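You operate a simulated robot arm through the tools that you are given. There is no shell and no other tool. Be economical: measure what you need, move in short steps, check, and stop when the job is done.

You run a simulated robot arm. Do the job below in one go: nothing can be reset, and whatever is moved stays where it is left.

JOB
Put one of the brass nuts from the fittings shelf in the silver drip tray on the top of the work table. Put one of the hose clamps from the fittings shelf on top of the teal box. Fetch the teal bag from the issue table and stand it on the top of the work table. Shut the blue door. Put the clear cup from the top of the wash bench in the inside of the basin. Put the red brush on the top of the wash bench away on the top of the care cabinet. Fetch the coupling and stand it on the lower shelf of the wash bench. The order is free. Set down upright: teal bag, clear cup, coupling.

It is judged by the outcome, as a careful person would: the job done as asked, and still so three seconds after it is handed in. It fails if anything else is knocked over, pushed out of place, dropped, spilled or broken.

ROBOT AND FRAMES
A 6-joint arm with a fingered hand on a trunk, on a base that drives. Base frame: it is fixed to the floor where the robot stands at the start and does not move with it; the origin is under the middle of the robot, x ahead of it, y to its left, z up. Readings come in cm, degrees, newtons and seconds.
With the tool pointing down near the work surface it reaches from about 10 to 76 cm from the robot's upright axis, wherever it stands. Its first joint turns from -115.0 to 115.0 degrees. Places, roughly: blue door [-230, -250, 50]; brass nut (4x3x2 cm) [50, 10, 130]; clear cup [-250, -1175, 75]; coupling (6x6x12 cm) [-320, -1200, 90]; drip tray [-150, -125, 75]; hose clamp (5x6x2 cm) [50, -60, 130]; inside of the basin (20x21 cm) [-284, -1186, 80]; lower shelf of the wash bench [-250, -1190, 20]; red brush (6x10x7 cm) [-200, -1200, 80]; teal bag [75, -150, 100]; teal box [50, -75, 100]; top of the care cabinet [-1180, -1200, 90]; top of the work table [-180, -60, 80]. Payload 4 kg.
Tool frame: the origin (TCP) lies between the finger pads and is the grasp point; the fingertips stand 2.6 cm ahead of it; z points along the fingers, y is the line along which they close. The gripper opens to 16.4 cm. The gripper's body begins 7.3 cm behind the TCP. The gripper is a hand of 5 fingers: y runs from the thumb to the fingers, the wrist lies at [0, 0, -23.9] in the tool frame, and closing takes about 1.5 s.
Orientation is told as [roll, pitch, yaw] about the base's x, y, z axes, in that order, counted from this pose: with the fingers straight down and closing along the base's y, the tool's x points along the base's -x, its y along +y and its z along -z.

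CONTROLS
- The arm moves only by the tool play_rows. Its argument "targets" is a list of rows, each a list of 2 entries, a list of its own where there are three numbers: the shift along the tool's x, y, z in cm, then the turn, a rotation vector about the tool's x, y, z in degrees. In form: [[[dx, dy, dz], [ax, ay, az]], ...]. A call has 1 to 20 rows; each row is the pose to reach, as a shift and turn from the pose commanded when the call began, along the tool's axes at that moment. "grip" is the gripper command, from -1 (shut) to 1 (fully open), values between in proportion, set as the call begins (left out, the last holds). A row lasts 0.2 s, in which the tool goes at most 5 cm and 8.6 degrees; a call with a longer step from one row to the next is refused whole, and so is a gripper value outside its range. A pose out of reach is approached as far as the arm can. The call stops where the force on the tool passes 40 N (or 10 N more than at its start, if that is more) or the arm is blocked; 0.2 s more then pass. Each finger travels about 4.5 cm/s and halts on what it meets, pressing with about 29 N; the grip force reading is that of the motor and also rises with nothing between the fingers. The clock runs only during rows and for 0.2 s after the last one: add rows that repeat a pose to give the fingers time. The reply holds the time, the measured pose of the TCP, the force on the tool along the base axes, the opening and the grip force, in the units named above and with some noise, with the torque about the TCP (base axes, N m) and any sound that the robot's microphone picked up, and new pictures: "pictures" is both (left out), scene, wrist or none.
- Cameras (640 x 400 px; columns grow to the right, rows downward): "scene" is now at [0.68, 16.14, 186.66]; the picture's right is [-0.34, -0.94, 0.00], its down [-0.77, 0.28, -0.58] and it looks along [0.54, -0.20, -0.82] (base axes); focal length 269 px, centre (320, 200). "wrist" rides on the gripper at [5.1, -7, -9.4] in the tool frame; the picture's right is [0.81, 0.59, 0.00], its down [-0.43, 0.60, -0.68] and it looks along [-0.40, 0.55, 0.74] (tool axes); focal length 270 px, centre (320, 200). There is no depth. A picture from a camera that has moved, and an enlarged one, comes with that camera's place and axes in the base frame and with its lens.
- move_column(by): slides the trunk up (or, below 0, down) by that many cm; the arm and the scene camera ride with it, the base frame stays. It gives what a move gives, with no picture.
- roll_base(legs): drives the robot by 1 to 6 legs, each [ahead, left, turn to the left] in cm, cm and degrees, along the robot's own axes; the way and the turn of a leg run together, so that a leg with both is an arc; at most 150 cm and 180 degrees a leg. The arm and the cameras ride along, it lands a little off, and it stops where it bumps. It gives what a move gives, and a new picture of the scene camera.
- curl_fingers(finger1, finger2, finger3, finger4, thumb_bend): sets how far each is bent, from 0 (flat) to 1 (curled in); at 0.3 the hand is open as for a grip, at 0.7 the pads meet at the TCP. One left out holds its place. A second passes; each finger stops where it meets its share of the squeeze, and holds until it gets a number again. A gripper value or a shape takes the hand back. It gives what a move gives, with no picture; readings hold the bend of each and the force on the fingers (four entries, about 0 where the hand has none), thumb and palm.
- preshape(shape): the hand has 5 fingers and takes this shape, open, in about a second: jaw (thumb against the fingers, like two jaws); tri (thumb and two fingers); tip (a fingertip pinch); poke (one finger out to press); point (the index stretched); flat (the hand flat); cup (the hand cupped); fist (a fist). The gripper value then closes the fingers along that shape, each until it touches; the sizes above hold for jaw. It gives what a move gives, with no picture.
- aim_head(pan, tilt): turns the head with the scene camera to pan (to the left, within 155 degrees either way) and tilt (down, from -29 to 69), counted from straight ahead of the robot. It gives what a move gives, and a new picture of the scene camera.
- zoom(camera, box): a new picture of the part [left, top, right, bottom] of that camera's present view, enlarged. The clock stands still meanwhile.
- finish_job(): hands the job in; it is judged then, once.

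Work in short steps. Places have to be worked out from the pictures, the camera data and where the tool is seen: move nearer, look again, correct. Check each grasp and each placing, and mend what went wrong. You have 196 turns and 260 pictures in all, those below and enlarged ones among them. Open the gripper and draw the arm clear of the work before you hand the job in, unless the task says otherwise; then end with one line.

The tools are called after ">>>" as a command line: name --argument value ..., lists and objects as JSON in quotes. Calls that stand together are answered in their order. play_rows: Moves the arm, as the interface text tells. Its arguments: {"type":"object","properties":{"targets":{"type":"array"},"grip":{"type":"number"},"pictures":{"type":"string","enum":["both","scene","wrist","none"]}},"required":["targets"]} The other tools are called the same way: move_column (by) slides the trunk up or down; preshape (shape) gives the hand a shape; curl_fingers (finger1, finger2, finger3, finger4, thumb_bend) moves the fingers one by one; roll_base (legs) drives the base; aim_head (pan, tilt) turns the head that bears the scene camera; zoom (camera, box) takes an enlarged picture of a part of a camera's view; finish_job () hands the job in.

At the start:

```text
time: 0.0
position: [34.92, -8.16, 115.07]
orientation: [0.0, 0.0, 0.0]
force: [-0.5, -0.7, 0.1]
wrist_torque: [-0.02, 0.03, -0.01]
gripper_width: 16.4
grasp_force: 0.0
shape: jaw
bend: [0.3, 0.3, 0.3, 0.3, 0.3]
finger forces: [0.1, 0.0, 0.0, 0.1, 0.0, 0.1]
trunk travel left (down, up): [-92.5, 6.5]
robot x, y, heading: [0.09, 0.01, -0.0]
head pan, tilt: [-19.8, 54.6]
```

scene: 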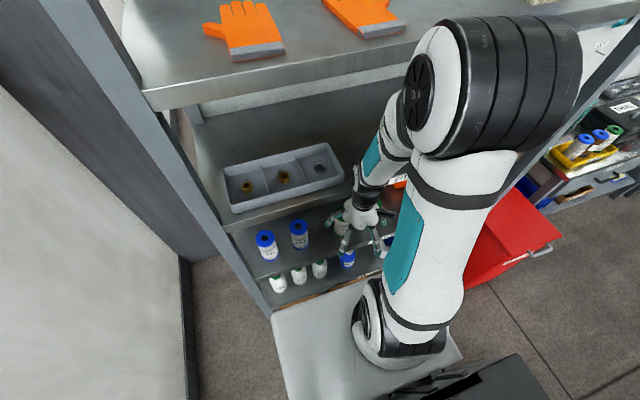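
wrist: 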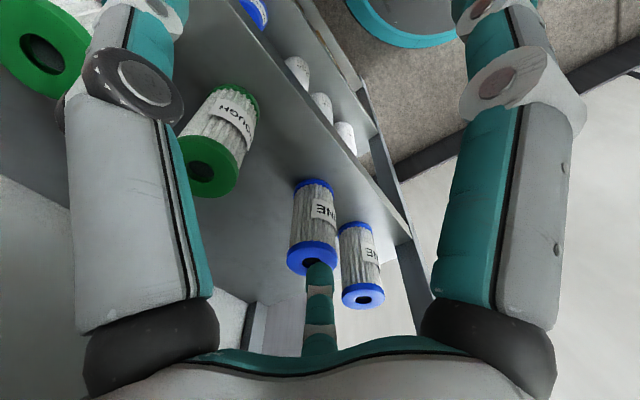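

The scene shows the fittings shelf with a grey three-compartment bin holding brass bits. I look at it more closely and survey the surroundings.

>>> zoom --camera "scene" --box '[200, 120, 400, 300]'

>>> aim_head --pan -60 --tilt 40

>>> aim_head --pan -130 --tilt 25

>>> aim_head --pan 15 --tilt 30

```text
2.22 times, centred on (300, 210) of scene
camera zoom: at [0.68, 16.14, 186.66], right [-0.34, -0.94, 0.0], down [-0.77, 0.28, -0.58], along [0.54, -0.2, -0.82], focal length 598 px, centre (364, 178)
```

zoom: 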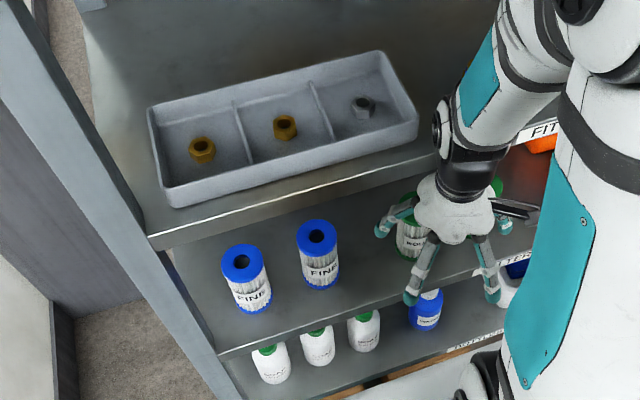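

```text
time: 1.1
position: [34.99, -8.12, 114.95]
orientation: [0.0, 0.0, 0.0]
force: [-0.5, 0.1, -0.5]
wrist_torque: [0.0, -0.02, 0.02]
gripper_width: 16.4
grasp_force: 0.0
shape: jaw
bend: [0.3, 0.3, 0.3, 0.3, 0.3]
finger forces: [0.0, 0.0, 0.0, 0.0, 0.1, 0.0]
trunk travel left (down, up): [-92.5, 6.5]
robot x, y, heading: [0.0, 0.28, 0.1]
head pan, tilt: [-60.0, 40.0]
camera scene: at [-1.88, 11.24, 188.67], right [-0.87, -0.5, 0.0], down [-0.32, 0.56, -0.77], along [0.38, -0.66, -0.64], focal length 269 px, centre (320, 200)
```

scene: 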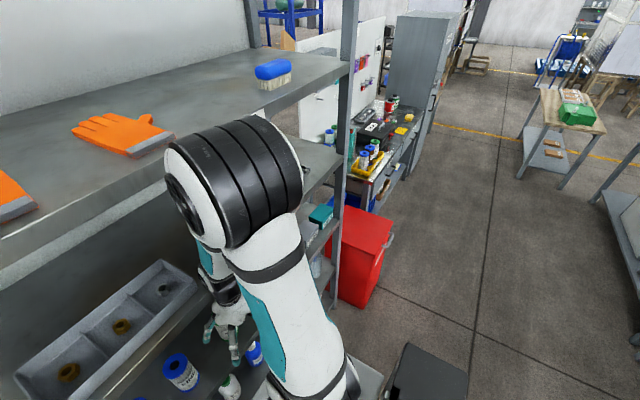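

```text
time: 2.5
position: [34.96, -8.13, 115.06]
orientation: [0.0, 0.0, 0.0]
force: [0.0, 0.6, 0.1]
wrist_torque: [-0.02, 0.01, 0.02]
gripper_width: 16.4
grasp_force: 0.0
shape: jaw
bend: [0.3, 0.3, 0.3, 0.3, 0.3]
finger forces: [0.0, 0.0, 0.0, 0.0, 0.0, 0.1]
trunk travel left (down, up): [-92.5, 6.5]
robot x, y, heading: [0.28, -0.05, -0.0]
head pan, tilt: [-130.0, 25.0]
camera scene: at [-12.06, 11.53, 191.01], right [-0.77, 0.64, 0.0], down [0.27, 0.32, -0.91], along [-0.58, -0.69, -0.42], focal length 269 px, centre (320, 200)
```

scene: 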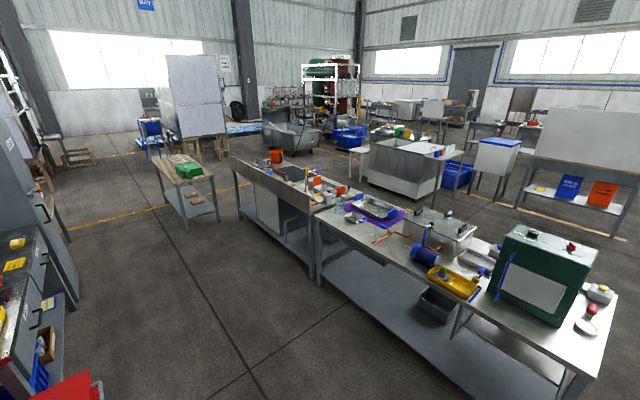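

```text
time: 4.8
position: [34.91, -8.1, 114.91]
orientation: [-0.1, 0.0, 0.1]
force: [0.8, 0.5, 0.2]
wrist_torque: [0.03, 0.01, -0.01]
gripper_width: 16.4
grasp_force: 0.1
shape: jaw
bend: [0.3, 0.3, 0.3, 0.3, 0.3]
finger forces: [0.1, 0.0, 0.0, 0.0, 0.0, 0.0]
trunk travel left (down, up): [-92.5, 6.5]
robot x, y, heading: [0.15, 0.12, -0.2]
head pan, tilt: [15.0, 30.0]
camera scene: at [2.6, 20.93, 190.21], right [0.26, -0.97, 0.0], down [-0.48, -0.13, -0.87], along [0.84, 0.22, -0.5], focal length 269 px, centre (320, 200)
```

scene: 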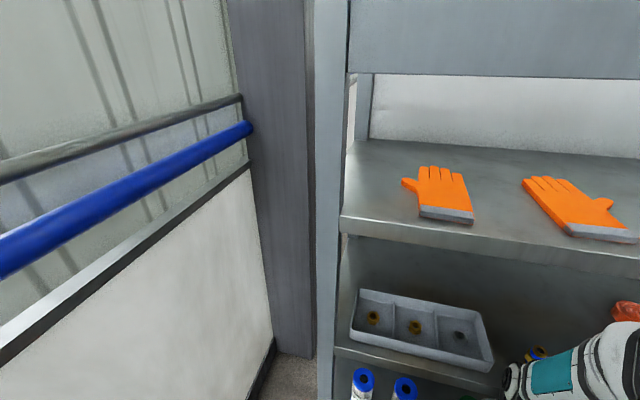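

Nuts sit at about (48,19) and (49,9), z≈131 in the bin; the shelf above is about 35 cm higher, so I'll reach in tilted about 45°. First raise the tool, tilt it and take a look.

>>> play_rows --targets '[[[2, 0, -4], [0, 0, 0]], [[4, 2, -8], [0, -6, 0]], [[6, 5, -11], [0, -12, 0]], [[8, 8, -14], [0, -18, 0]], [[8, 11, -17], [0, -24, 0]], [[8, 14, -20], [0, -30, 0]], [[8, 17, -23], [0, -36, 0]], [[8, 17, -26], [0, -42, 0]], [[8, 17, -30], [0, -48, 0]], [[8, 17, -30], [0, -50, 0]]]' --pictures "wrist"

>>> aim_head --pan -15 --tilt 45

```text
time: 5.3
position: [33.17, -8.11, 119.56]
orientation: [0.5, 0.6, -0.1]
force: [-11.6, 0.0, -3.4]
wrist_torque: [0.03, -0.6, -0.2]
gripper_width: 16.4
grasp_force: 0.0
shape: jaw
bend: [0.3, 0.3, 0.3, 0.31, 0.3]
finger forces: [0.0, 0.1, 0.0, 11.3, 0.0, 0.0]
out of reach, approached as far as the arm can: row 1, 2
trunk travel left (down, up): [-92.5, 6.5]
robot x, y, heading: [0.12, 0.01, -0.1]
head pan, tilt: [15.0, 30.0]
stopped in row 2: the force on the tool passed its limit at 56 N (the readings are from after the stop); the commanded pose is now the measured one
camera wrist: at [28.34, -15.11, 128.87], right [-0.81, 0.59, 0.01], down [0.44, 0.59, 0.68], along [0.39, 0.55, -0.73], focal length 270 px, centre (320, 200)
```

wrist: 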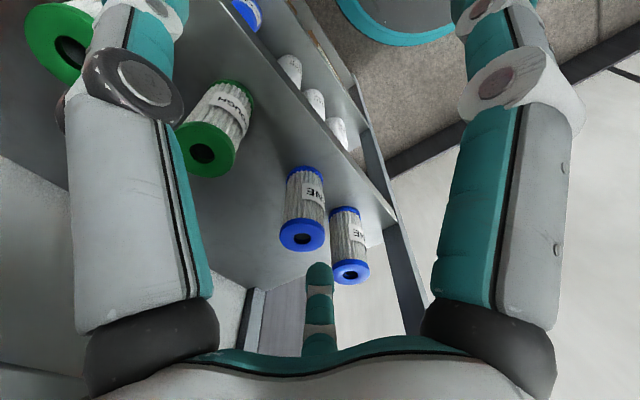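

```text
time: 6.2
position: [33.32, -8.07, 119.54]
orientation: [0.5, 0.3, -0.2]
force: [-14.4, 1.1, -12.5]
wrist_torque: [0.11, -0.25, -0.2]
gripper_width: 16.38
grasp_force: 0.0
shape: jaw
bend: [0.3, 0.3, 0.3, 0.32, 0.3]
finger forces: [0.0, 0.0, 0.0, 19.8, 0.1, 0.0]
trunk travel left (down, up): [-92.5, 6.5]
robot x, y, heading: [0.16, 0.39, 0.1]
head pan, tilt: [-15.0, 45.0]
camera scene: at [1.47, 16.5, 187.94], right [-0.26, -0.97, 0.0], down [-0.68, 0.18, -0.71], along [0.68, -0.18, -0.71], focal length 269 px, centre (320, 200)
```

scene: 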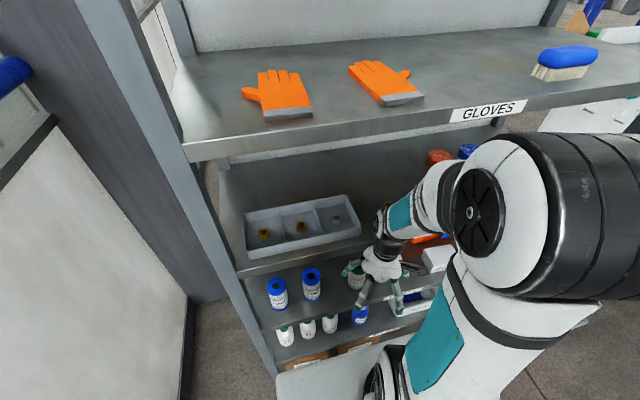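

A finger caught the shelf edge. I back the base off 25 cm to gain room.

>>> roll_base --legs '[[-25, 0, 0]]'

```text
time: 8.0
position: [8.31, -8.14, 119.62]
orientation: [0.5, 0.2, -0.3]
force: [-0.2, 0.3, 0.7]
wrist_torque: [-0.03, 0.02, 0.01]
gripper_width: 16.39
grasp_force: 0.0
shape: jaw
bend: [0.3, 0.3, 0.3, 0.3, 0.3]
finger forces: [0.0, 0.0, 0.0, 0.1, 0.0, 0.1]
trunk travel left (down, up): [-92.5, 6.5]
robot x, y, heading: [-25.23, 0.12, 0.2]
head pan, tilt: [-15.0, 45.0]
camera scene: at [-23.64, 16.51, 187.95], right [-0.26, -0.97, 0.0], down [-0.68, 0.18, -0.71], along [0.68, -0.18, -0.71], focal length 269 px, centre (320, 200)
```

scene: 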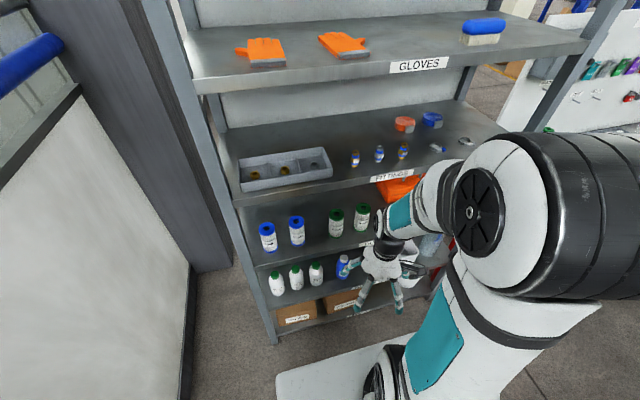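

Good view now. Zoom in on bin and on the clamps.

>>> zoom --camera "scene" --box '[230, 130, 350, 205]'

>>> zoom --camera "scene" --box '[370, 100, 498, 180]'

```text
5.33 times, centred on (290, 168) of scene
camera zoom: at [-23.64, 16.51, 187.95], right [-0.26, -0.97, 0.0], down [-0.68, 0.18, -0.71], along [0.68, -0.18, -0.71], focal length 1436 px, centre (480, 373)
```

zoom: 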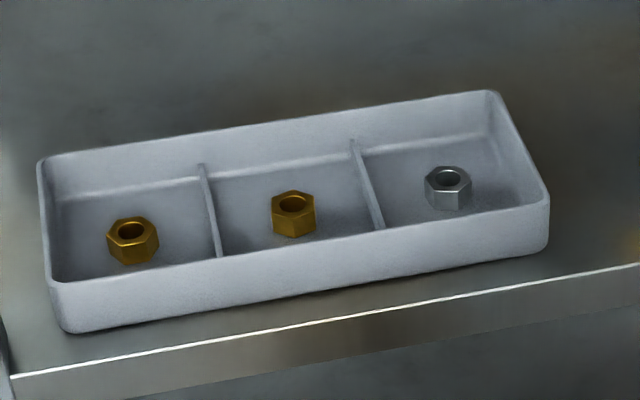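

```text
5.00 times, centred on (434, 140) of scene
camera zoom: at [-23.64, 16.51, 187.95], right [-0.26, -0.97, 0.0], down [-0.68, 0.18, -0.71], along [0.68, -0.18, -0.71], focal length 1346 px, centre (-250, 500)
```

zoom: 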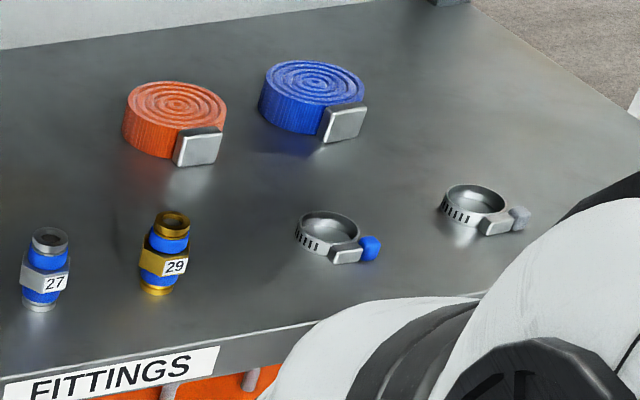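

Left nut triangulates to about (47.5,19.5,131), middle one (47.6,9.4,131); the shelf edge is at x≈40. I make the tip shape, raise and tilt the tool in front of the shelf.

>>> preshape --shape "tip"

>>> play_rows --targets '[[[0, 2, -4], [0, 0, 0]], [[0, 4, -8], [0, -6, 0]], [[0, 7, -12], [0, -12, 0]], [[0, 10, -16], [0, -18, 0]], [[-2, 13, -20], [0, -24, 0]], [[-4, 16, -23], [0, -30, 0]], [[-6, 18, -26], [0, -36, 0]], [[-8, 18, -28], [0, -40, 0]], [[-8, 18, -28], [0, -40, 0]]]'

```text
time: 8.9
position: [8.32, -8.17, 119.51]
orientation: [0.5, 0.2, -0.3]
force: [-0.8, -0.8, 0.1]
wrist_torque: [-0.03, -0.02, 0.01]
gripper_width: 16.37
grasp_force: 0.0
shape: tip
bend: [0.14, 0.3, 0.3, 0.14, 0.3]
finger forces: [0.0, 0.0, 0.0, 0.1, 0.1, 0.1]
trunk travel left (down, up): [-92.5, 6.5]
robot x, y, heading: [-25.32, 0.31, -0.2]
head pan, tilt: [-15.0, 45.0]
```

```text
refused: row 5 steps farther than a row can; nothing moved
```

I resend with smaller steps.

>>> play_rows --targets '[[[0, 2, -4], [0, 0, 0]], [[0, 4, -8], [0, -6, 0]], [[0, 6, -12], [0, -12, 0]], [[0, 8, -16], [0, -18, 0]], [[-2, 10, -20], [0, -24, 0]], [[-4, 13, -23], [0, -30, 0]], [[-6, 16, -26], [0, -36, 0]], [[-8, 18, -28], [0, -40, 0]], [[-8, 18, -28], [0, -40, 0]]]'

```text
time: 10.9
position: [25.18, 14.07, 146.15]
orientation: [0.6, -39.7, -0.7]
force: [0.0, 0.6, 0.2]
wrist_torque: [-0.03, -0.01, 0.04]
gripper_width: 16.36
grasp_force: 0.1
shape: tip
bend: [0.14, 0.3, 0.3, 0.14, 0.3]
finger forces: [0.1, 0.0, 0.0, 0.0, 0.0, 0.0]
out of reach, approached as far as the arm can: row 2, 3, 4, 5, 6, 7, 8, 9
trunk travel left (down, up): [-92.5, 6.5]
robot x, y, heading: [-25.55, 0.17, 0.0]
head pan, tilt: [-15.0, 45.0]
camera scene: at [-23.47, 16.51, 187.95], right [-0.26, -0.97, 0.0], down [-0.68, 0.18, -0.71], along [0.68, -0.18, -0.71], focal length 269 px, centre (320, 200)
camera wrist: at [15.4, 7.15, 150.07], right [-0.62, 0.59, -0.51], down [-0.1, 0.59, 0.8], along [0.78, 0.55, -0.31], focal length 270 px, centre (320, 200)
```

scene: 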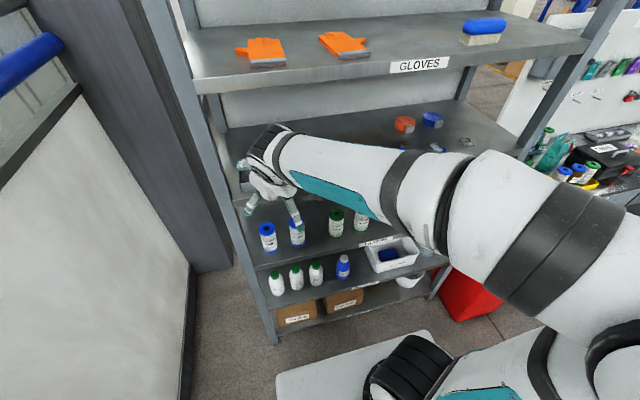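
wrist: 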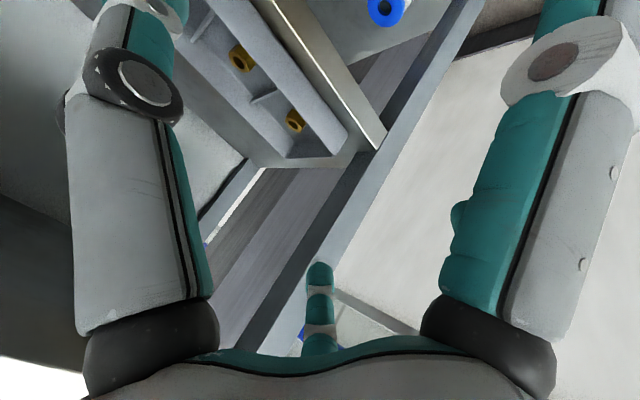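

I check the hand's shape up close.

>>> zoom --camera "scene" --box '[220, 120, 348, 240]'

```text
3.33 times, centred on (284, 180) of scene
camera zoom: at [-23.47, 16.51, 187.95], right [-0.26, -0.97, 0.0], down [-0.68, 0.18, -0.71], along [0.68, -0.18, -0.71], focal length 898 px, centre (440, 267)
```

zoom: 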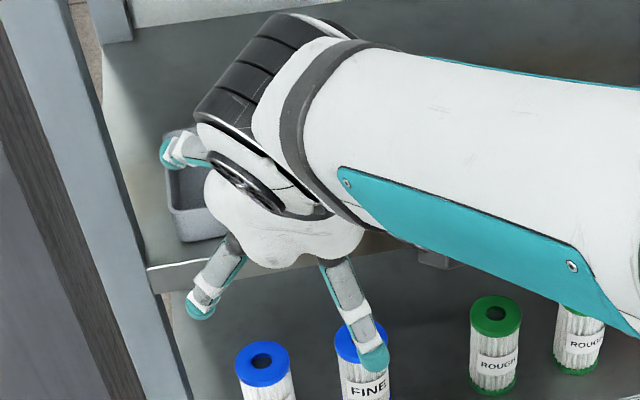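

The finger layout matters inside the bin, so I close the tip shape in the air to see which fingers meet at the TCP.

>>> play_rows --targets '[[[0, 0, 0], [0, 0, 0]], [[0, 0, 0], [0, 0, 0]], [[0, 0, 0], [0, 0, 0]], [[0, 0, 0], [0, 0, 0]], [[0, 0, 0], [0, 0, 0]], [[0, 0, 0], [0, 0, 0]], [[0, 0, 0], [0, 0, 0]], [[0, 0, 0], [0, 0, 0]]]' --grip -1

>>> zoom --camera "scene" --box '[220, 120, 348, 240]'

```text
time: 12.7
position: [25.2, 14.06, 146.16]
orientation: [0.7, -39.7, -0.5]
force: [0.3, -0.5, -0.4]
wrist_torque: [0.01, 0.01, 0.0]
gripper_width: 0.34
grasp_force: 0.1
shape: tip
bend: [0.14, 0.68, 0.68, 0.14, 0.7]
finger forces: [0.0, 0.0, 0.0, 0.0, 0.0, 0.1]
trunk travel left (down, up): [-92.5, 6.5]
robot x, y, heading: [-25.12, 0.03, 0.2]
head pan, tilt: [-15.0, 45.0]
camera scene: at [-23.51, 16.52, 187.95], right [-0.26, -0.97, 0.0], down [-0.68, 0.18, -0.71], along [0.68, -0.18, -0.71], focal length 269 px, centre (320, 200)
camera wrist: at [15.37, 7.12, 150.04], right [-0.62, 0.59, -0.51], down [-0.1, 0.59, 0.8], along [0.78, 0.55, -0.31], focal length 270 px, centre (320, 200)
```

scene: 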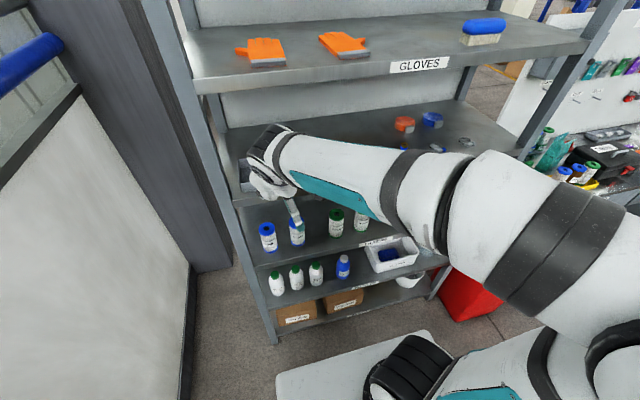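
wrist: 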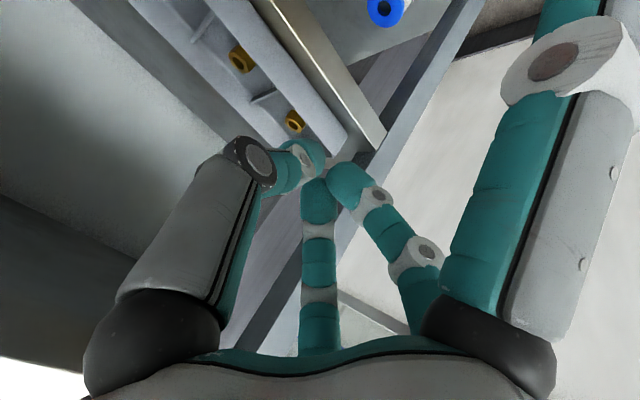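

```text
3.33 times, centred on (284, 180) of scene
camera zoom: at [-23.51, 16.52, 187.95], right [-0.26, -0.97, 0.0], down [-0.68, 0.18, -0.71], along [0.68, -0.18, -0.71], focal length 898 px, centre (440, 267)
```

zoom: 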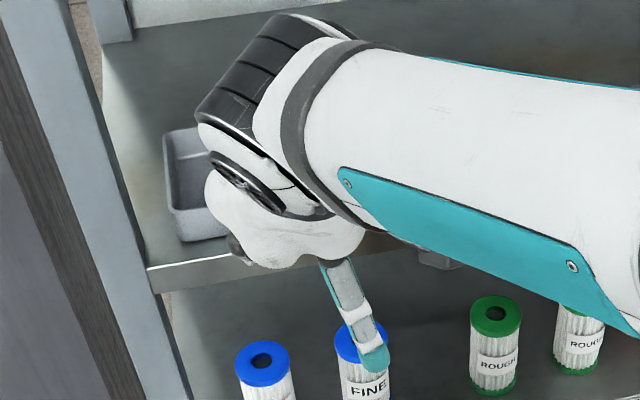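

The hand is a five-digit star: thumb at −y, fingers 1 and 4 sticking out at ±x. For the bin I'll turn the tool so the thumb is on the far side and fingers 1/4 go sideways.

>>> curl_fingers --finger1 0 --finger4 0 --finger2 0.45 --finger3 0.45 --thumb_bend 0.45

>>> play_rows --targets '[[[0, 0, 0], [0, 0, -8]], [[0, 0, 0], [0, 0, -16]], [[0, 0, 0], [0, 0, -24]], [[0, 0, 0], [0, 0, -32]], [[0, 0, 0], [0, 0, -40]], [[0, 0, 0], [0, 0, -48]], [[0, 0, 0], [0, 0, -56]], [[0, 0, 0], [0, 0, -64]], [[0, 0, 0], [0, 0, -72]], [[0, 0, 0], [0, 0, -80]], [[0, 0, 0], [0, 0, -85]], [[0, 0, 0], [0, 0, -90]], [[0, 0, 0], [0, 0, -90]]]'

```text
time: 13.7
position: [25.25, 14.14, 146.09]
orientation: [0.6, -39.9, -0.7]
force: [0.2, 0.4, 0.1]
wrist_torque: [-0.02, -0.02, 0.01]
gripper_width: 10.15
grasp_force: 0.1
shape: fingers
bend: [0.01, 0.45, 0.45, 0.01, 0.45]
finger forces: [0.0, 0.1, 0.0, 0.1, 0.0, 0.0]
trunk travel left (down, up): [-92.5, 6.5]
robot x, y, heading: [-25.37, 0.02, -0.0]
head pan, tilt: [-15.0, 45.0]
```

```text
time: 16.5
position: [25.14, 13.99, 145.31]
orientation: [-39.8, -0.5, 89.7]
force: [-0.5, -0.1, -0.2]
wrist_torque: [-0.01, 0.01, -0.04]
gripper_width: 10.14
grasp_force: 0.0
shape: fingers
bend: [0.01, 0.45, 0.45, 0.01, 0.45]
finger forces: [0.0, 0.0, 0.1, 0.1, 0.0, 0.0]
trunk travel left (down, up): [-92.5, 6.5]
robot x, y, heading: [-25.09, -0.22, 0.1]
head pan, tilt: [-15.0, 45.0]
camera scene: at [-23.51, 16.52, 187.95], right [-0.26, -0.97, 0.0], down [-0.68, 0.18, -0.71], along [0.68, -0.18, -0.71], focal length 269 px, centre (320, 200)
camera wrist: at [24.62, 8.77, 156.95], right [-0.46, -0.8, -0.38], down [-0.89, 0.43, 0.14], along [0.05, 0.4, -0.91], focal length 270 px, centre (320, 200)
```

scene: 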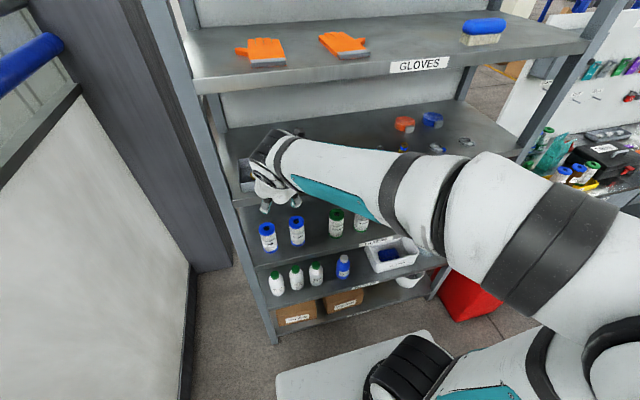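
wrist: 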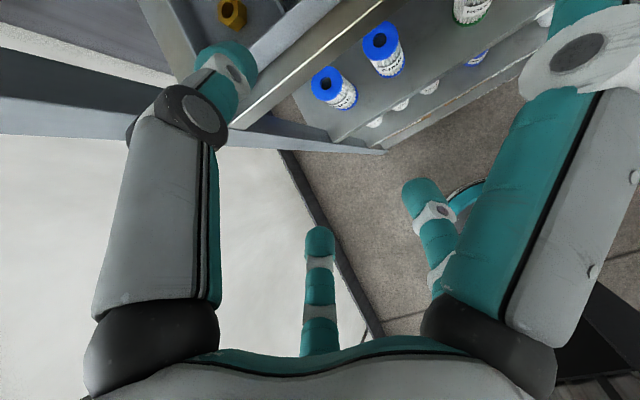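

I test whether fingers 1 and 4 fold better out of the way fully curled.

>>> curl_fingers --finger1 1 --finger4 1

>>> zoom --camera "wrist" --box '[0, 0, 640, 400]'

```text
time: 17.5
position: [25.18, 13.86, 145.48]
orientation: [-39.7, -0.5, 89.7]
force: [-0.6, -0.1, 0.1]
wrist_torque: [0.01, 0.03, -0.01]
gripper_width: 4.77
grasp_force: 0.0
shape: fingers
bend: [0.75, 0.45, 0.45, 0.75, 0.45]
finger forces: [0.0, 0.0, 0.0, 0.1, 0.1, 0.0]
trunk travel left (down, up): [-92.5, 6.5]
robot x, y, heading: [-25.13, 0.19, -0.1]
head pan, tilt: [-15.0, 45.0]
```

```text
1.00 times, centred on (320, 200) of wrist (not enlarged: the box is as wide or as high as the picture)
camera zoom: at [24.62, 8.77, 156.94], right [-0.46, -0.8, -0.38], down [-0.89, 0.44, 0.14], along [0.05, 0.41, -0.91], focal length 270 px, centre (320, 200)
```

zoom: 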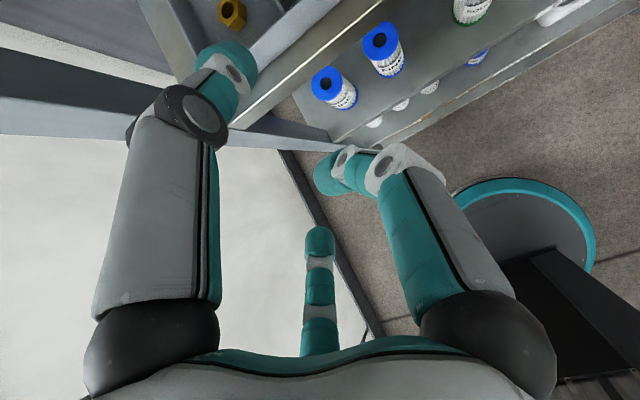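

Still curling; give it another second.

>>> curl_fingers --finger1 1 --finger4 1

>>> zoom --camera "wrist" --box '[0, 0, 640, 400]'

```text
time: 18.5
position: [25.23, 14.03, 145.28]
orientation: [-39.8, -0.4, 89.7]
force: [1.1, 1.0, -0.3]
wrist_torque: [-0.02, 0.0, 0.01]
gripper_width: 4.83
grasp_force: 0.0
shape: fingers
bend: [0.77, 0.45, 0.45, 0.77, 0.45]
finger forces: [0.0, 0.0, 0.0, 0.0, 0.0, 0.0]
trunk travel left (down, up): [-92.5, 6.5]
robot x, y, heading: [-25.36, 0.31, -0.1]
head pan, tilt: [-15.0, 45.0]
```

```text
1.00 times, centred on (320, 200) of wrist (not enlarged: the box is as wide or as high as the picture)
camera zoom: at [24.62, 8.76, 156.94], right [-0.46, -0.8, -0.38], down [-0.89, 0.44, 0.14], along [0.05, 0.41, -0.91], focal length 270 px, centre (320, 200)
```

zoom: 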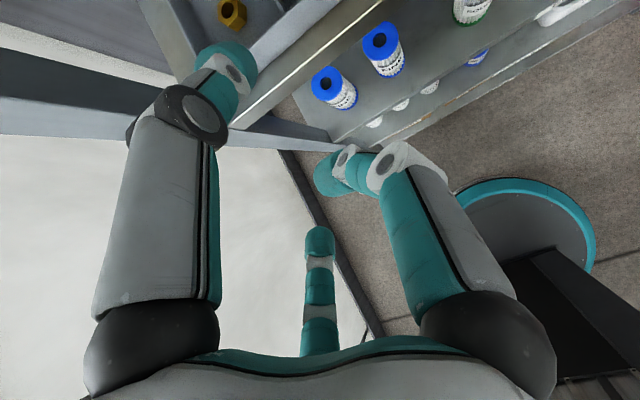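

Fingers 1 and 4 meet each other if curled, so instead I'll use all five as a closing cage: half-close them, reduce tilt to 28° and hover in front of the middle nut.

>>> curl_fingers --finger1 0.5 --finger2 0.52 --finger3 0.52 --finger4 0.5 --thumb_bend 0.52

>>> play_rows --targets '[[[1, -3, 2], [-3, 0, 0]], [[2, -6, 4], [-6, 0, 0]], [[3, -9, 6], [-9, 0, 0]], [[4, -12, 8], [-12, 0, 0]], [[4.6, -13.2, 8.8], [-12, 0, 0]], [[4.6, -13.2, 8.8], [-12, 0, 0]], [[4.6, -13.2, 8.8], [-12, 0, 0]]]'

```text
time: 19.5
position: [25.28, 13.9, 145.27]
orientation: [-39.9, -0.5, 89.7]
force: [0.2, -0.5, 0.2]
wrist_torque: [-0.01, -0.01, -0.01]
gripper_width: 4.01
grasp_force: 0.1
shape: fingers
bend: [0.5, 0.52, 0.52, 0.5, 0.52]
finger forces: [0.0, 0.0, 0.0, 0.0, 0.0, 0.0]
trunk travel left (down, up): [-92.5, 6.5]
robot x, y, heading: [-25.16, 0.15, -0.3]
head pan, tilt: [-15.0, 45.0]
```

```text
time: 21.1
position: [41.03, 9.29, 146.92]
orientation: [-27.7, -0.5, 89.7]
force: [-1.0, -0.1, -0.1]
wrist_torque: [-0.01, -0.02, 0.02]
gripper_width: 3.98
grasp_force: 0.0
shape: fingers
bend: [0.5, 0.52, 0.52, 0.5, 0.52]
finger forces: [0.0, 0.1, 0.0, 0.0, 0.1, 0.0]
trunk travel left (down, up): [-92.5, 6.5]
robot x, y, heading: [-25.33, -0.42, -0.1]
head pan, tilt: [-15.0, 45.0]
camera scene: at [-23.52, 16.51, 187.95], right [-0.26, -0.97, 0.0], down [-0.68, 0.18, -0.71], along [0.68, -0.18, -0.71], focal length 269 px, centre (320, 200)
camera wrist: at [42.96, 4.08, 158.38], right [-0.52, -0.8, -0.28], down [-0.84, 0.43, 0.33], along [-0.14, 0.41, -0.9], focal length 270 px, centre (320, 200)
```

scene: 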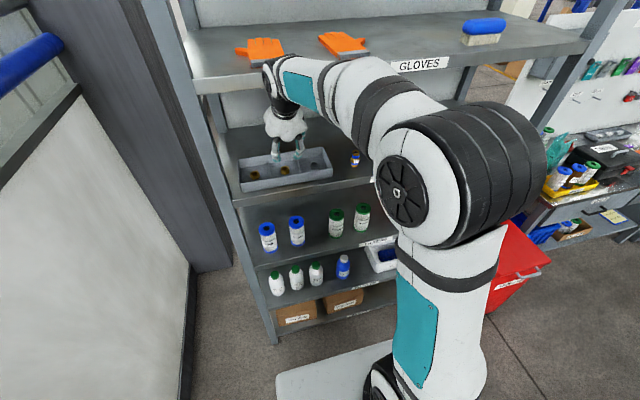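
wrist: 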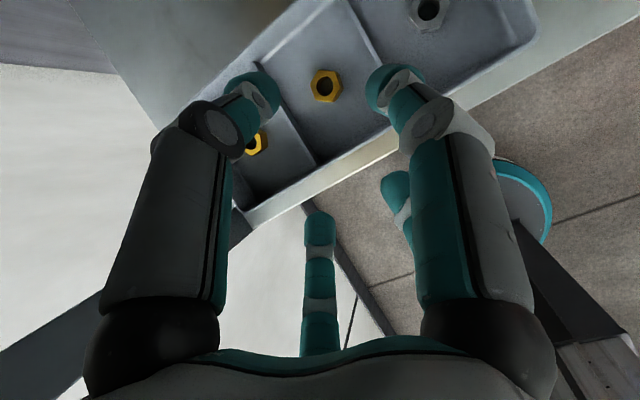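

The middle nut now reads about (48.1,9.5); I descend along the tool axis to just above it.

>>> play_rows --targets '[[[-0.1, 0.3, 4], [0, 0, 0]], [[-0.2, 0.6, 8], [0, 0, 0]], [[-0.2, 1, 11], [0, 0, 0]], [[-0.2, 1, 13.2], [0, 0, 0]], [[-0.2, 1, 13.2], [0, 0, 0]]]'

```text
time: 22.3
position: [46.14, 9.61, 135.2]
orientation: [-28.0, -0.4, 89.7]
force: [-1.8, -0.1, 13.7]
wrist_torque: [0.01, 0.32, 0.01]
gripper_width: 3.98
grasp_force: 7.2
shape: fingers
bend: [0.5, 0.54, 0.54, 0.5, 0.52]
finger forces: [0.0, 7.1, 7.6, 0.1, 0.0, 0.0]
trunk travel left (down, up): [-92.5, 6.5]
robot x, y, heading: [-25.45, 0.4, 0.1]
head pan, tilt: [-15.0, 45.0]
camera scene: at [-23.75, 16.49, 187.97], right [-0.26, -0.97, 0.0], down [-0.68, 0.18, -0.71], along [0.68, -0.18, -0.71], focal length 269 px, centre (320, 200)
camera wrist: at [48.02, 4.39, 146.62], right [-0.52, -0.8, -0.28], down [-0.84, 0.43, 0.32], along [-0.14, 0.41, -0.9], focal length 270 px, centre (320, 200)
```

scene: 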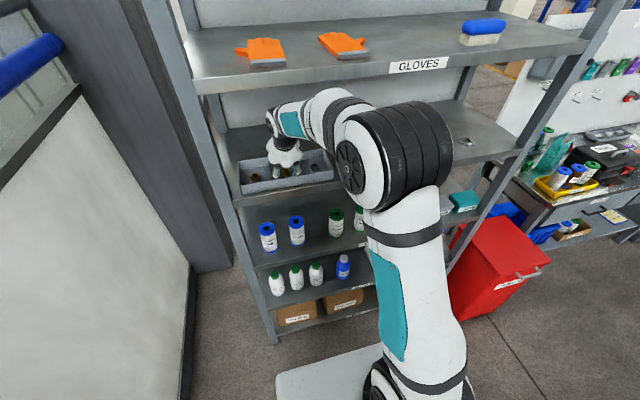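
wrist: 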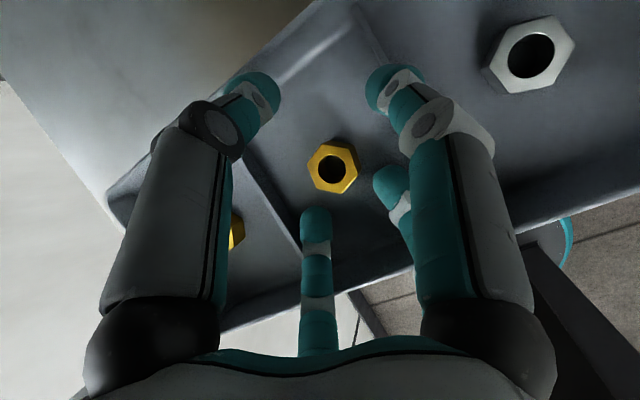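

Fingers 2/3 already touch the bin floor because of the tilt. I ease up slightly, bring 2/3 inward under less spread, then settle lower.

>>> play_rows --targets '[[[0, 0, -0.6], [0, 0, 0]], [[0, 0, -0.6], [0, 0, 0]]]' --pictures "none"

>>> curl_fingers --finger2 0.6 --finger3 0.6 --finger1 0.58 --finger4 0.58

>>> play_rows --targets '[[[0, 0, 0.4], [0, 0, 0]], [[0, 0, 0.8], [0, 0, 0]], [[0, 0, 1.2], [0, 0, 0]], [[0, 0, 1.2], [0, 0, 0]]]' --pictures "wrist"

```text
time: 22.9
position: [45.95, 9.47, 135.41]
orientation: [-27.8, -0.4, 89.7]
force: [0.3, 0.1, 2.6]
wrist_torque: [-0.03, 0.02, -0.01]
gripper_width: 3.99
grasp_force: 0.9
shape: fingers
bend: [0.5, 0.53, 0.53, 0.5, 0.52]
finger forces: [0.1, 1.7, 1.2, 0.1, 0.0, 0.1]
trunk travel left (down, up): [-92.5, 6.5]
robot x, y, heading: [-24.98, -0.04, -0.1]
head pan, tilt: [-15.0, 45.0]
```

```text
time: 23.9
position: [45.91, 9.39, 135.42]
orientation: [-27.7, -0.4, 89.7]
force: [-0.1, -0.4, 0.5]
wrist_torque: [0.0, -0.01, 0.0]
gripper_width: 3.24
grasp_force: 0.0
shape: fingers
bend: [0.57, 0.6, 0.6, 0.57, 0.52]
finger forces: [0.0, 0.0, 0.0, 0.0, 0.1, 0.0]
trunk travel left (down, up): [-92.5, 6.5]
robot x, y, heading: [-25.02, 0.02, -0.5]
head pan, tilt: [-15.0, 45.0]
```

```text
time: 24.9
position: [46.37, 9.46, 134.39]
orientation: [-27.9, -0.5, 89.7]
force: [-2.2, -1.1, 7.5]
wrist_torque: [0.02, 0.11, 0.01]
gripper_width: 3.22
grasp_force: 4.1
shape: fingers
bend: [0.57, 0.61, 0.61, 0.57, 0.52]
finger forces: [0.0, 4.3, 3.6, 0.0, 0.1, 0.0]
trunk travel left (down, up): [-92.5, 6.5]
robot x, y, heading: [-25.33, -0.04, -0.2]
head pan, tilt: [-15.0, 45.0]
camera wrist: at [48.25, 4.41, 145.88], right [-0.52, -0.8, -0.28], down [-0.84, 0.43, 0.32], along [-0.14, 0.41, -0.9], focal length 270 px, centre (320, 200)
```

wrist: 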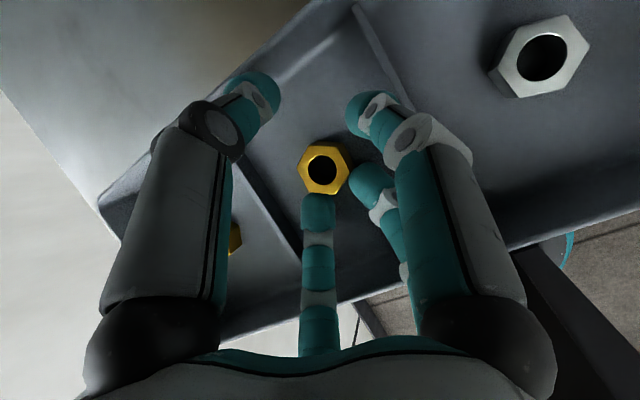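

Fingers 2/3 are against the nut's near side. Now close all digits on it.

>>> curl_fingers --finger1 0.72 --finger2 0.72 --finger3 0.72 --finger4 0.72 --thumb_bend 0.72

>>> zoom --camera "wrist" --box '[200, 75, 440, 225]'

```text
time: 25.9
position: [46.35, 9.52, 134.36]
orientation: [-27.9, -0.5, 89.7]
force: [0.0, -0.3, 8.5]
wrist_torque: [0.02, -0.15, -0.03]
gripper_width: 0.0
grasp_force: 7.8
shape: fingers
bend: [0.66, 0.71, 0.71, 0.66, 0.72]
finger forces: [8.0, 0.0, 0.0, 7.3, 0.0, 0.0]
trunk travel left (down, up): [-92.5, 6.5]
robot x, y, heading: [-24.88, 0.09, -0.1]
head pan, tilt: [-15.0, 45.0]
```

```text
2.67 times, centred on (320, 150) of wrist
camera zoom: at [48.26, 4.41, 145.88], right [-0.52, -0.8, -0.28], down [-0.84, 0.43, 0.32], along [-0.14, 0.41, -0.9], focal length 721 px, centre (320, 333)
```

zoom: 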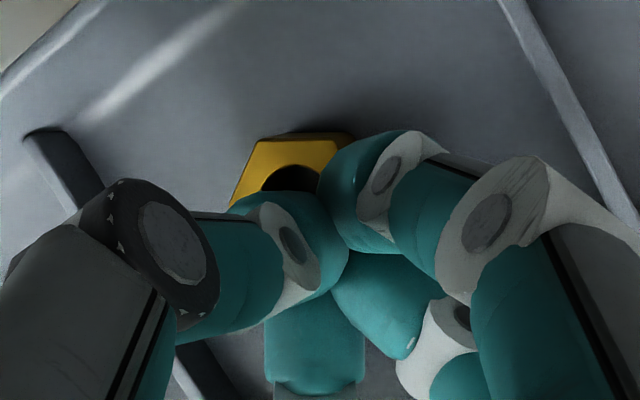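

The nut squirted out ahead under the thumb. New idea: lift slightly, fold fingers 2/3 fully into the palm and pinch along y with the opposing fingers 1 and 4.

>>> play_rows --targets '[[[0, 0, -2], [0, 0, 0]], [[0, 0, -5], [0, 0, 0]], [[0, 0, -5], [0, 0, 0]]]' --pictures "none"

>>> curl_fingers --finger1 0.5 --finger4 0.5 --thumb_bend 0.3

>>> curl_fingers --finger2 1 --finger3 1

>>> zoom --camera "wrist" --box '[0, 0, 640, 400]'

```text
time: 26.7
position: [44.11, 9.54, 138.54]
orientation: [-27.7, -0.4, 89.7]
force: [0.1, -0.5, 0.4]
wrist_torque: [-0.01, -0.04, -0.04]
gripper_width: 0.0
grasp_force: 0.1
shape: fingers
bend: [0.67, 0.71, 0.71, 0.67, 0.72]
finger forces: [0.0, 0.0, 0.0, 0.0, 0.0, 0.0]
trunk travel left (down, up): [-92.5, 6.5]
robot x, y, heading: [-25.21, 0.08, -0.2]
head pan, tilt: [-15.0, 45.0]
```

```text
time: 27.7
position: [43.94, 9.54, 138.76]
orientation: [-27.6, -0.4, 89.7]
force: [-0.4, 0.3, -0.3]
wrist_torque: [0.01, -0.05, 0.02]
gripper_width: 7.29
grasp_force: 0.0
shape: fingers
bend: [0.5, 0.71, 0.71, 0.5, 0.3]
finger forces: [0.0, 0.1, 0.0, 0.1, 0.1, 0.1]
trunk travel left (down, up): [-92.5, 6.5]
robot x, y, heading: [-25.23, -0.13, -0.3]
head pan, tilt: [-15.0, 45.0]
```

```text
time: 28.7
position: [44.05, 9.63, 138.68]
orientation: [-27.7, -0.5, 89.6]
force: [0.4, 1.4, -0.5]
wrist_torque: [0.03, 0.0, 0.01]
gripper_width: 7.31
grasp_force: 0.0
shape: fingers
bend: [0.5, 0.97, 0.97, 0.5, 0.3]
finger forces: [0.1, 0.0, 0.0, 0.0, 0.0, 0.1]
trunk travel left (down, up): [-92.5, 6.5]
robot x, y, heading: [-25.17, -0.18, -0.1]
head pan, tilt: [-15.0, 45.0]
```

```text
1.00 times, centred on (320, 200) of wrist (not enlarged: the box is as wide or as high as the picture)
camera zoom: at [45.92, 4.34, 150.1], right [-0.52, -0.8, -0.28], down [-0.84, 0.43, 0.33], along [-0.14, 0.41, -0.9], focal length 270 px, centre (320, 200)
```

zoom: 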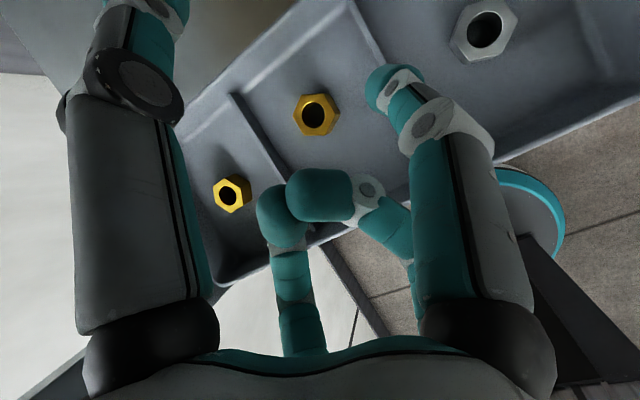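

Fingers 2/3 fold away nicely. Nut now at about (48.5,9.8); narrow fingers 1/4 and descend so they straddle it.

>>> curl_fingers --finger1 0.56 --finger4 0.56

>>> play_rows --targets '[[[-0.1, -0.2, 2], [0, 0, 0]], [[-0.2, -0.4, 4], [0, 0, 0]], [[-0.2, -0.4, 5.5], [0, 0, 0]], [[-0.2, -0.4, 6.4], [0, 0, 0]], [[-0.2, -0.4, 6.4], [0, 0, 0]]]' --pictures "wrist"

```text
time: 29.7
position: [44.1, 9.42, 138.7]
orientation: [-27.7, -0.5, 89.7]
force: [-0.3, -0.2, -0.1]
wrist_torque: [-0.01, 0.0, 0.01]
gripper_width: 7.11
grasp_force: 0.1
shape: fingers
bend: [0.56, 0.97, 0.97, 0.56, 0.3]
finger forces: [0.0, 0.1, 0.0, 0.1, 0.0, 0.0]
trunk travel left (down, up): [-92.5, 6.5]
robot x, y, heading: [-25.17, 0.34, -0.4]
head pan, tilt: [-15.0, 45.0]
```

```text
time: 30.9
position: [47.57, 9.59, 133.2]
orientation: [-27.8, -0.4, 89.7]
force: [-0.8, 0.5, 0.4]
wrist_torque: [-0.08, -0.06, -0.01]
gripper_width: 7.1
grasp_force: 0.4
shape: fingers
bend: [0.56, 0.97, 0.97, 0.56, 0.3]
finger forces: [0.8, 0.1, 0.0, 0.0, 0.0, 0.1]
trunk travel left (down, up): [-92.5, 6.5]
robot x, y, heading: [-25.27, -0.01, -0.1]
head pan, tilt: [-15.0, 45.0]
camera wrist: at [49.43, 4.41, 144.72], right [-0.52, -0.8, -0.28], down [-0.84, 0.43, 0.33], along [-0.14, 0.41, -0.9], focal length 270 px, centre (320, 200)
```

wrist: 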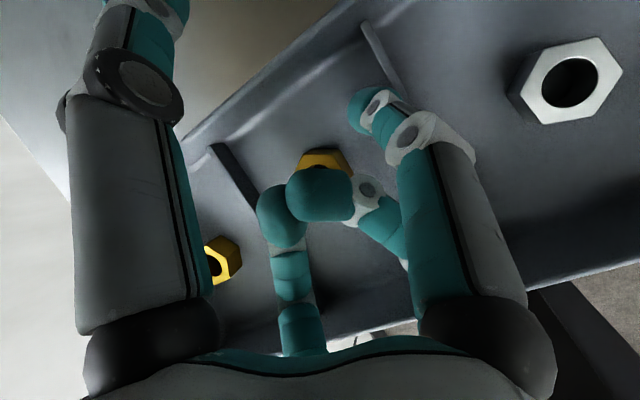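

Finger 1/4 tips sit slightly beyond the nut's centre, so I shift 0.8 cm back/0.4 deeper and close the pair.

>>> play_rows --targets '[[[0.1, 0.8, 0.1], [0, 0, 0]], [[0.2, 0.9, 0.4], [0, 0, 0]], [[0.2, 0.9, 0.4], [0, 0, 0]]]' --pictures "none"

>>> curl_fingers --finger1 0.8 --finger4 0.8

>>> zoom --camera "wrist" --box '[160, 50, 480, 250]'

```text
time: 31.7
position: [46.75, 9.4, 132.87]
orientation: [-28.1, -0.5, 89.8]
force: [-2.1, -0.1, 20.3]
wrist_torque: [0.11, -0.54, 0.04]
gripper_width: 6.54
grasp_force: 10.2
shape: fingers
bend: [0.55, 0.97, 0.97, 0.55, 0.3]
finger forces: [9.3, 0.1, 0.0, 11.3, 0.0, 0.0]
trunk travel left (down, up): [-92.5, 6.5]
robot x, y, heading: [-25.2, -0.13, -0.2]
head pan, tilt: [-15.0, 45.0]
```

```text
time: 32.7
position: [46.69, 9.48, 132.42]
orientation: [-27.5, -0.4, 89.6]
force: [1.1, 1.5, 7.1]
wrist_torque: [0.03, -0.06, 0.03]
gripper_width: 7.37
grasp_force: 0.0
shape: fingers
bend: [0.79, 0.97, 0.97, 0.78, 0.3]
finger forces: [0.1, 0.0, 0.0, 0.0, 0.1, 0.1]
trunk travel left (down, up): [-92.5, 6.5]
robot x, y, heading: [-25.38, 0.05, -0.0]
head pan, tilt: [-15.0, 45.0]
```

```text
2.00 times, centred on (320, 150) of wrist
camera zoom: at [48.65, 4.34, 143.84], right [-0.52, -0.8, -0.28], down [-0.84, 0.43, 0.33], along [-0.14, 0.41, -0.9], focal length 541 px, centre (320, 300)
```

zoom: 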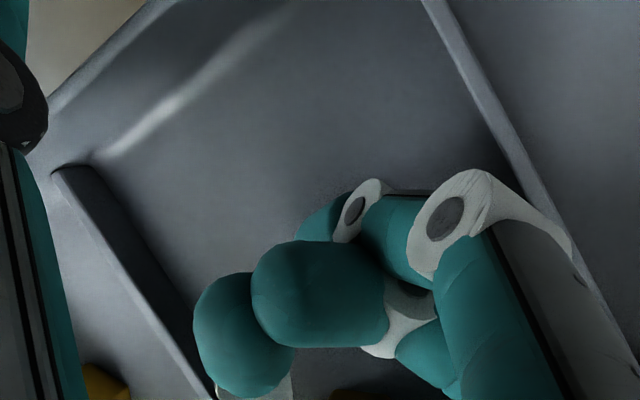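

Missed again – the nut slid back towards the front wall. I'll go for the untouched left nut with a sideways pinch: thumb against 2/3 along y, with only finger 1 (low side) folded away. First retreat and rotate the hand back.

>>> play_rows --targets '[[[0, 0, -4], [0, 0, 0]], [[0, 0, -8], [0, 0, 0]], [[0, 0, -12], [0, 0, 8]], [[0, 0, -12], [0, 0, 16]], [[0, 0, -12], [0, 0, 24]], [[0, 0, -12], [0, 0, 32]], [[0, 0, -12], [0, 0, 40]], [[0, 0, -12], [0, 0, 48]], [[0, 0, -12], [0, 0, 56]], [[0, 0, -12], [0, 0, 64]], [[0, 0, -12], [0, 0, 72]], [[0, 0, -12], [0, 0, 80]], [[0, 0, -12], [0, 0, 88]], [[0, 0, -12], [0, 0, 90]], [[0, 0, -12], [0, 0, 90]]]' --pictures "none"

>>> curl_fingers --finger1 0.4 --finger4 0.2 --finger2 0.53 --finger3 0.53 --thumb_bend 0.53

>>> curl_fingers --finger1 1

>>> curl_fingers --finger1 1

>>> zoom --camera "wrist" --box '[0, 0, 640, 400]'

```text
time: 35.9
position: [41.31, 9.4, 142.93]
orientation: [0.5, -27.7, -0.6]
force: [0.6, 0.7, -0.4]
wrist_torque: [0.02, -0.02, -0.04]
gripper_width: 7.49
grasp_force: 0.1
shape: fingers
bend: [0.78, 0.97, 0.97, 0.77, 0.3]
finger forces: [0.1, 0.0, 0.1, 0.0, 0.0, 0.0]
trunk travel left (down, up): [-92.5, 6.5]
robot x, y, heading: [-25.15, 0.02, -0.0]
head pan, tilt: [-15.0, 45.0]
```

```text
time: 36.9
position: [41.31, 9.42, 143.07]
orientation: [0.4, -27.8, -0.5]
force: [1.1, -0.2, 0.1]
wrist_torque: [0.02, -0.02, -0.03]
gripper_width: 5.41
grasp_force: 0.1
shape: fingers
bend: [0.4, 0.53, 0.53, 0.2, 0.53]
finger forces: [0.0, 0.0, 0.0, 0.0, 0.0, 0.1]
trunk travel left (down, up): [-92.5, 6.5]
robot x, y, heading: [-25.16, -0.48, 0.0]
head pan, tilt: [-15.0, 45.0]
```

```text
time: 37.9
position: [41.27, 9.33, 143.01]
orientation: [0.5, -27.7, -0.6]
force: [0.0, 0.0, -0.3]
wrist_torque: [0.02, 0.01, 0.02]
gripper_width: 6.63
grasp_force: 0.0
shape: fingers
bend: [1.0, 0.53, 0.53, 0.2, 0.53]
finger forces: [0.1, 0.0, 0.0, 0.0, 0.1, 0.0]
trunk travel left (down, up): [-92.5, 6.5]
robot x, y, heading: [-25.45, -0.28, 0.0]
head pan, tilt: [-15.0, 45.0]
```

```text
time: 38.9
position: [41.34, 9.43, 143.06]
orientation: [0.5, -27.7, -0.5]
force: [-0.4, 0.4, -0.3]
wrist_torque: [-0.01, 0.0, -0.01]
gripper_width: 6.64
grasp_force: 0.0
shape: fingers
bend: [1.0, 0.53, 0.53, 0.2, 0.53]
finger forces: [0.1, 0.1, 0.1, 0.0, 0.0, 0.0]
trunk travel left (down, up): [-92.5, 6.5]
robot x, y, heading: [-25.13, 0.36, -0.4]
head pan, tilt: [-15.0, 45.0]
```

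```text
1.00 times, centred on (320, 200) of wrist (not enlarged: the box is as wide or as high as the picture)
camera zoom: at [32.55, 2.44, 148.87], right [-0.71, 0.59, -0.37], down [0.07, 0.59, 0.81], along [0.7, 0.55, -0.46], focal length 270 px, centre (320, 200)
```

zoom: 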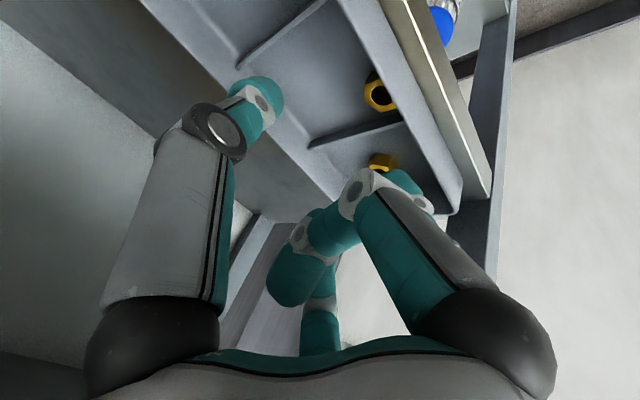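

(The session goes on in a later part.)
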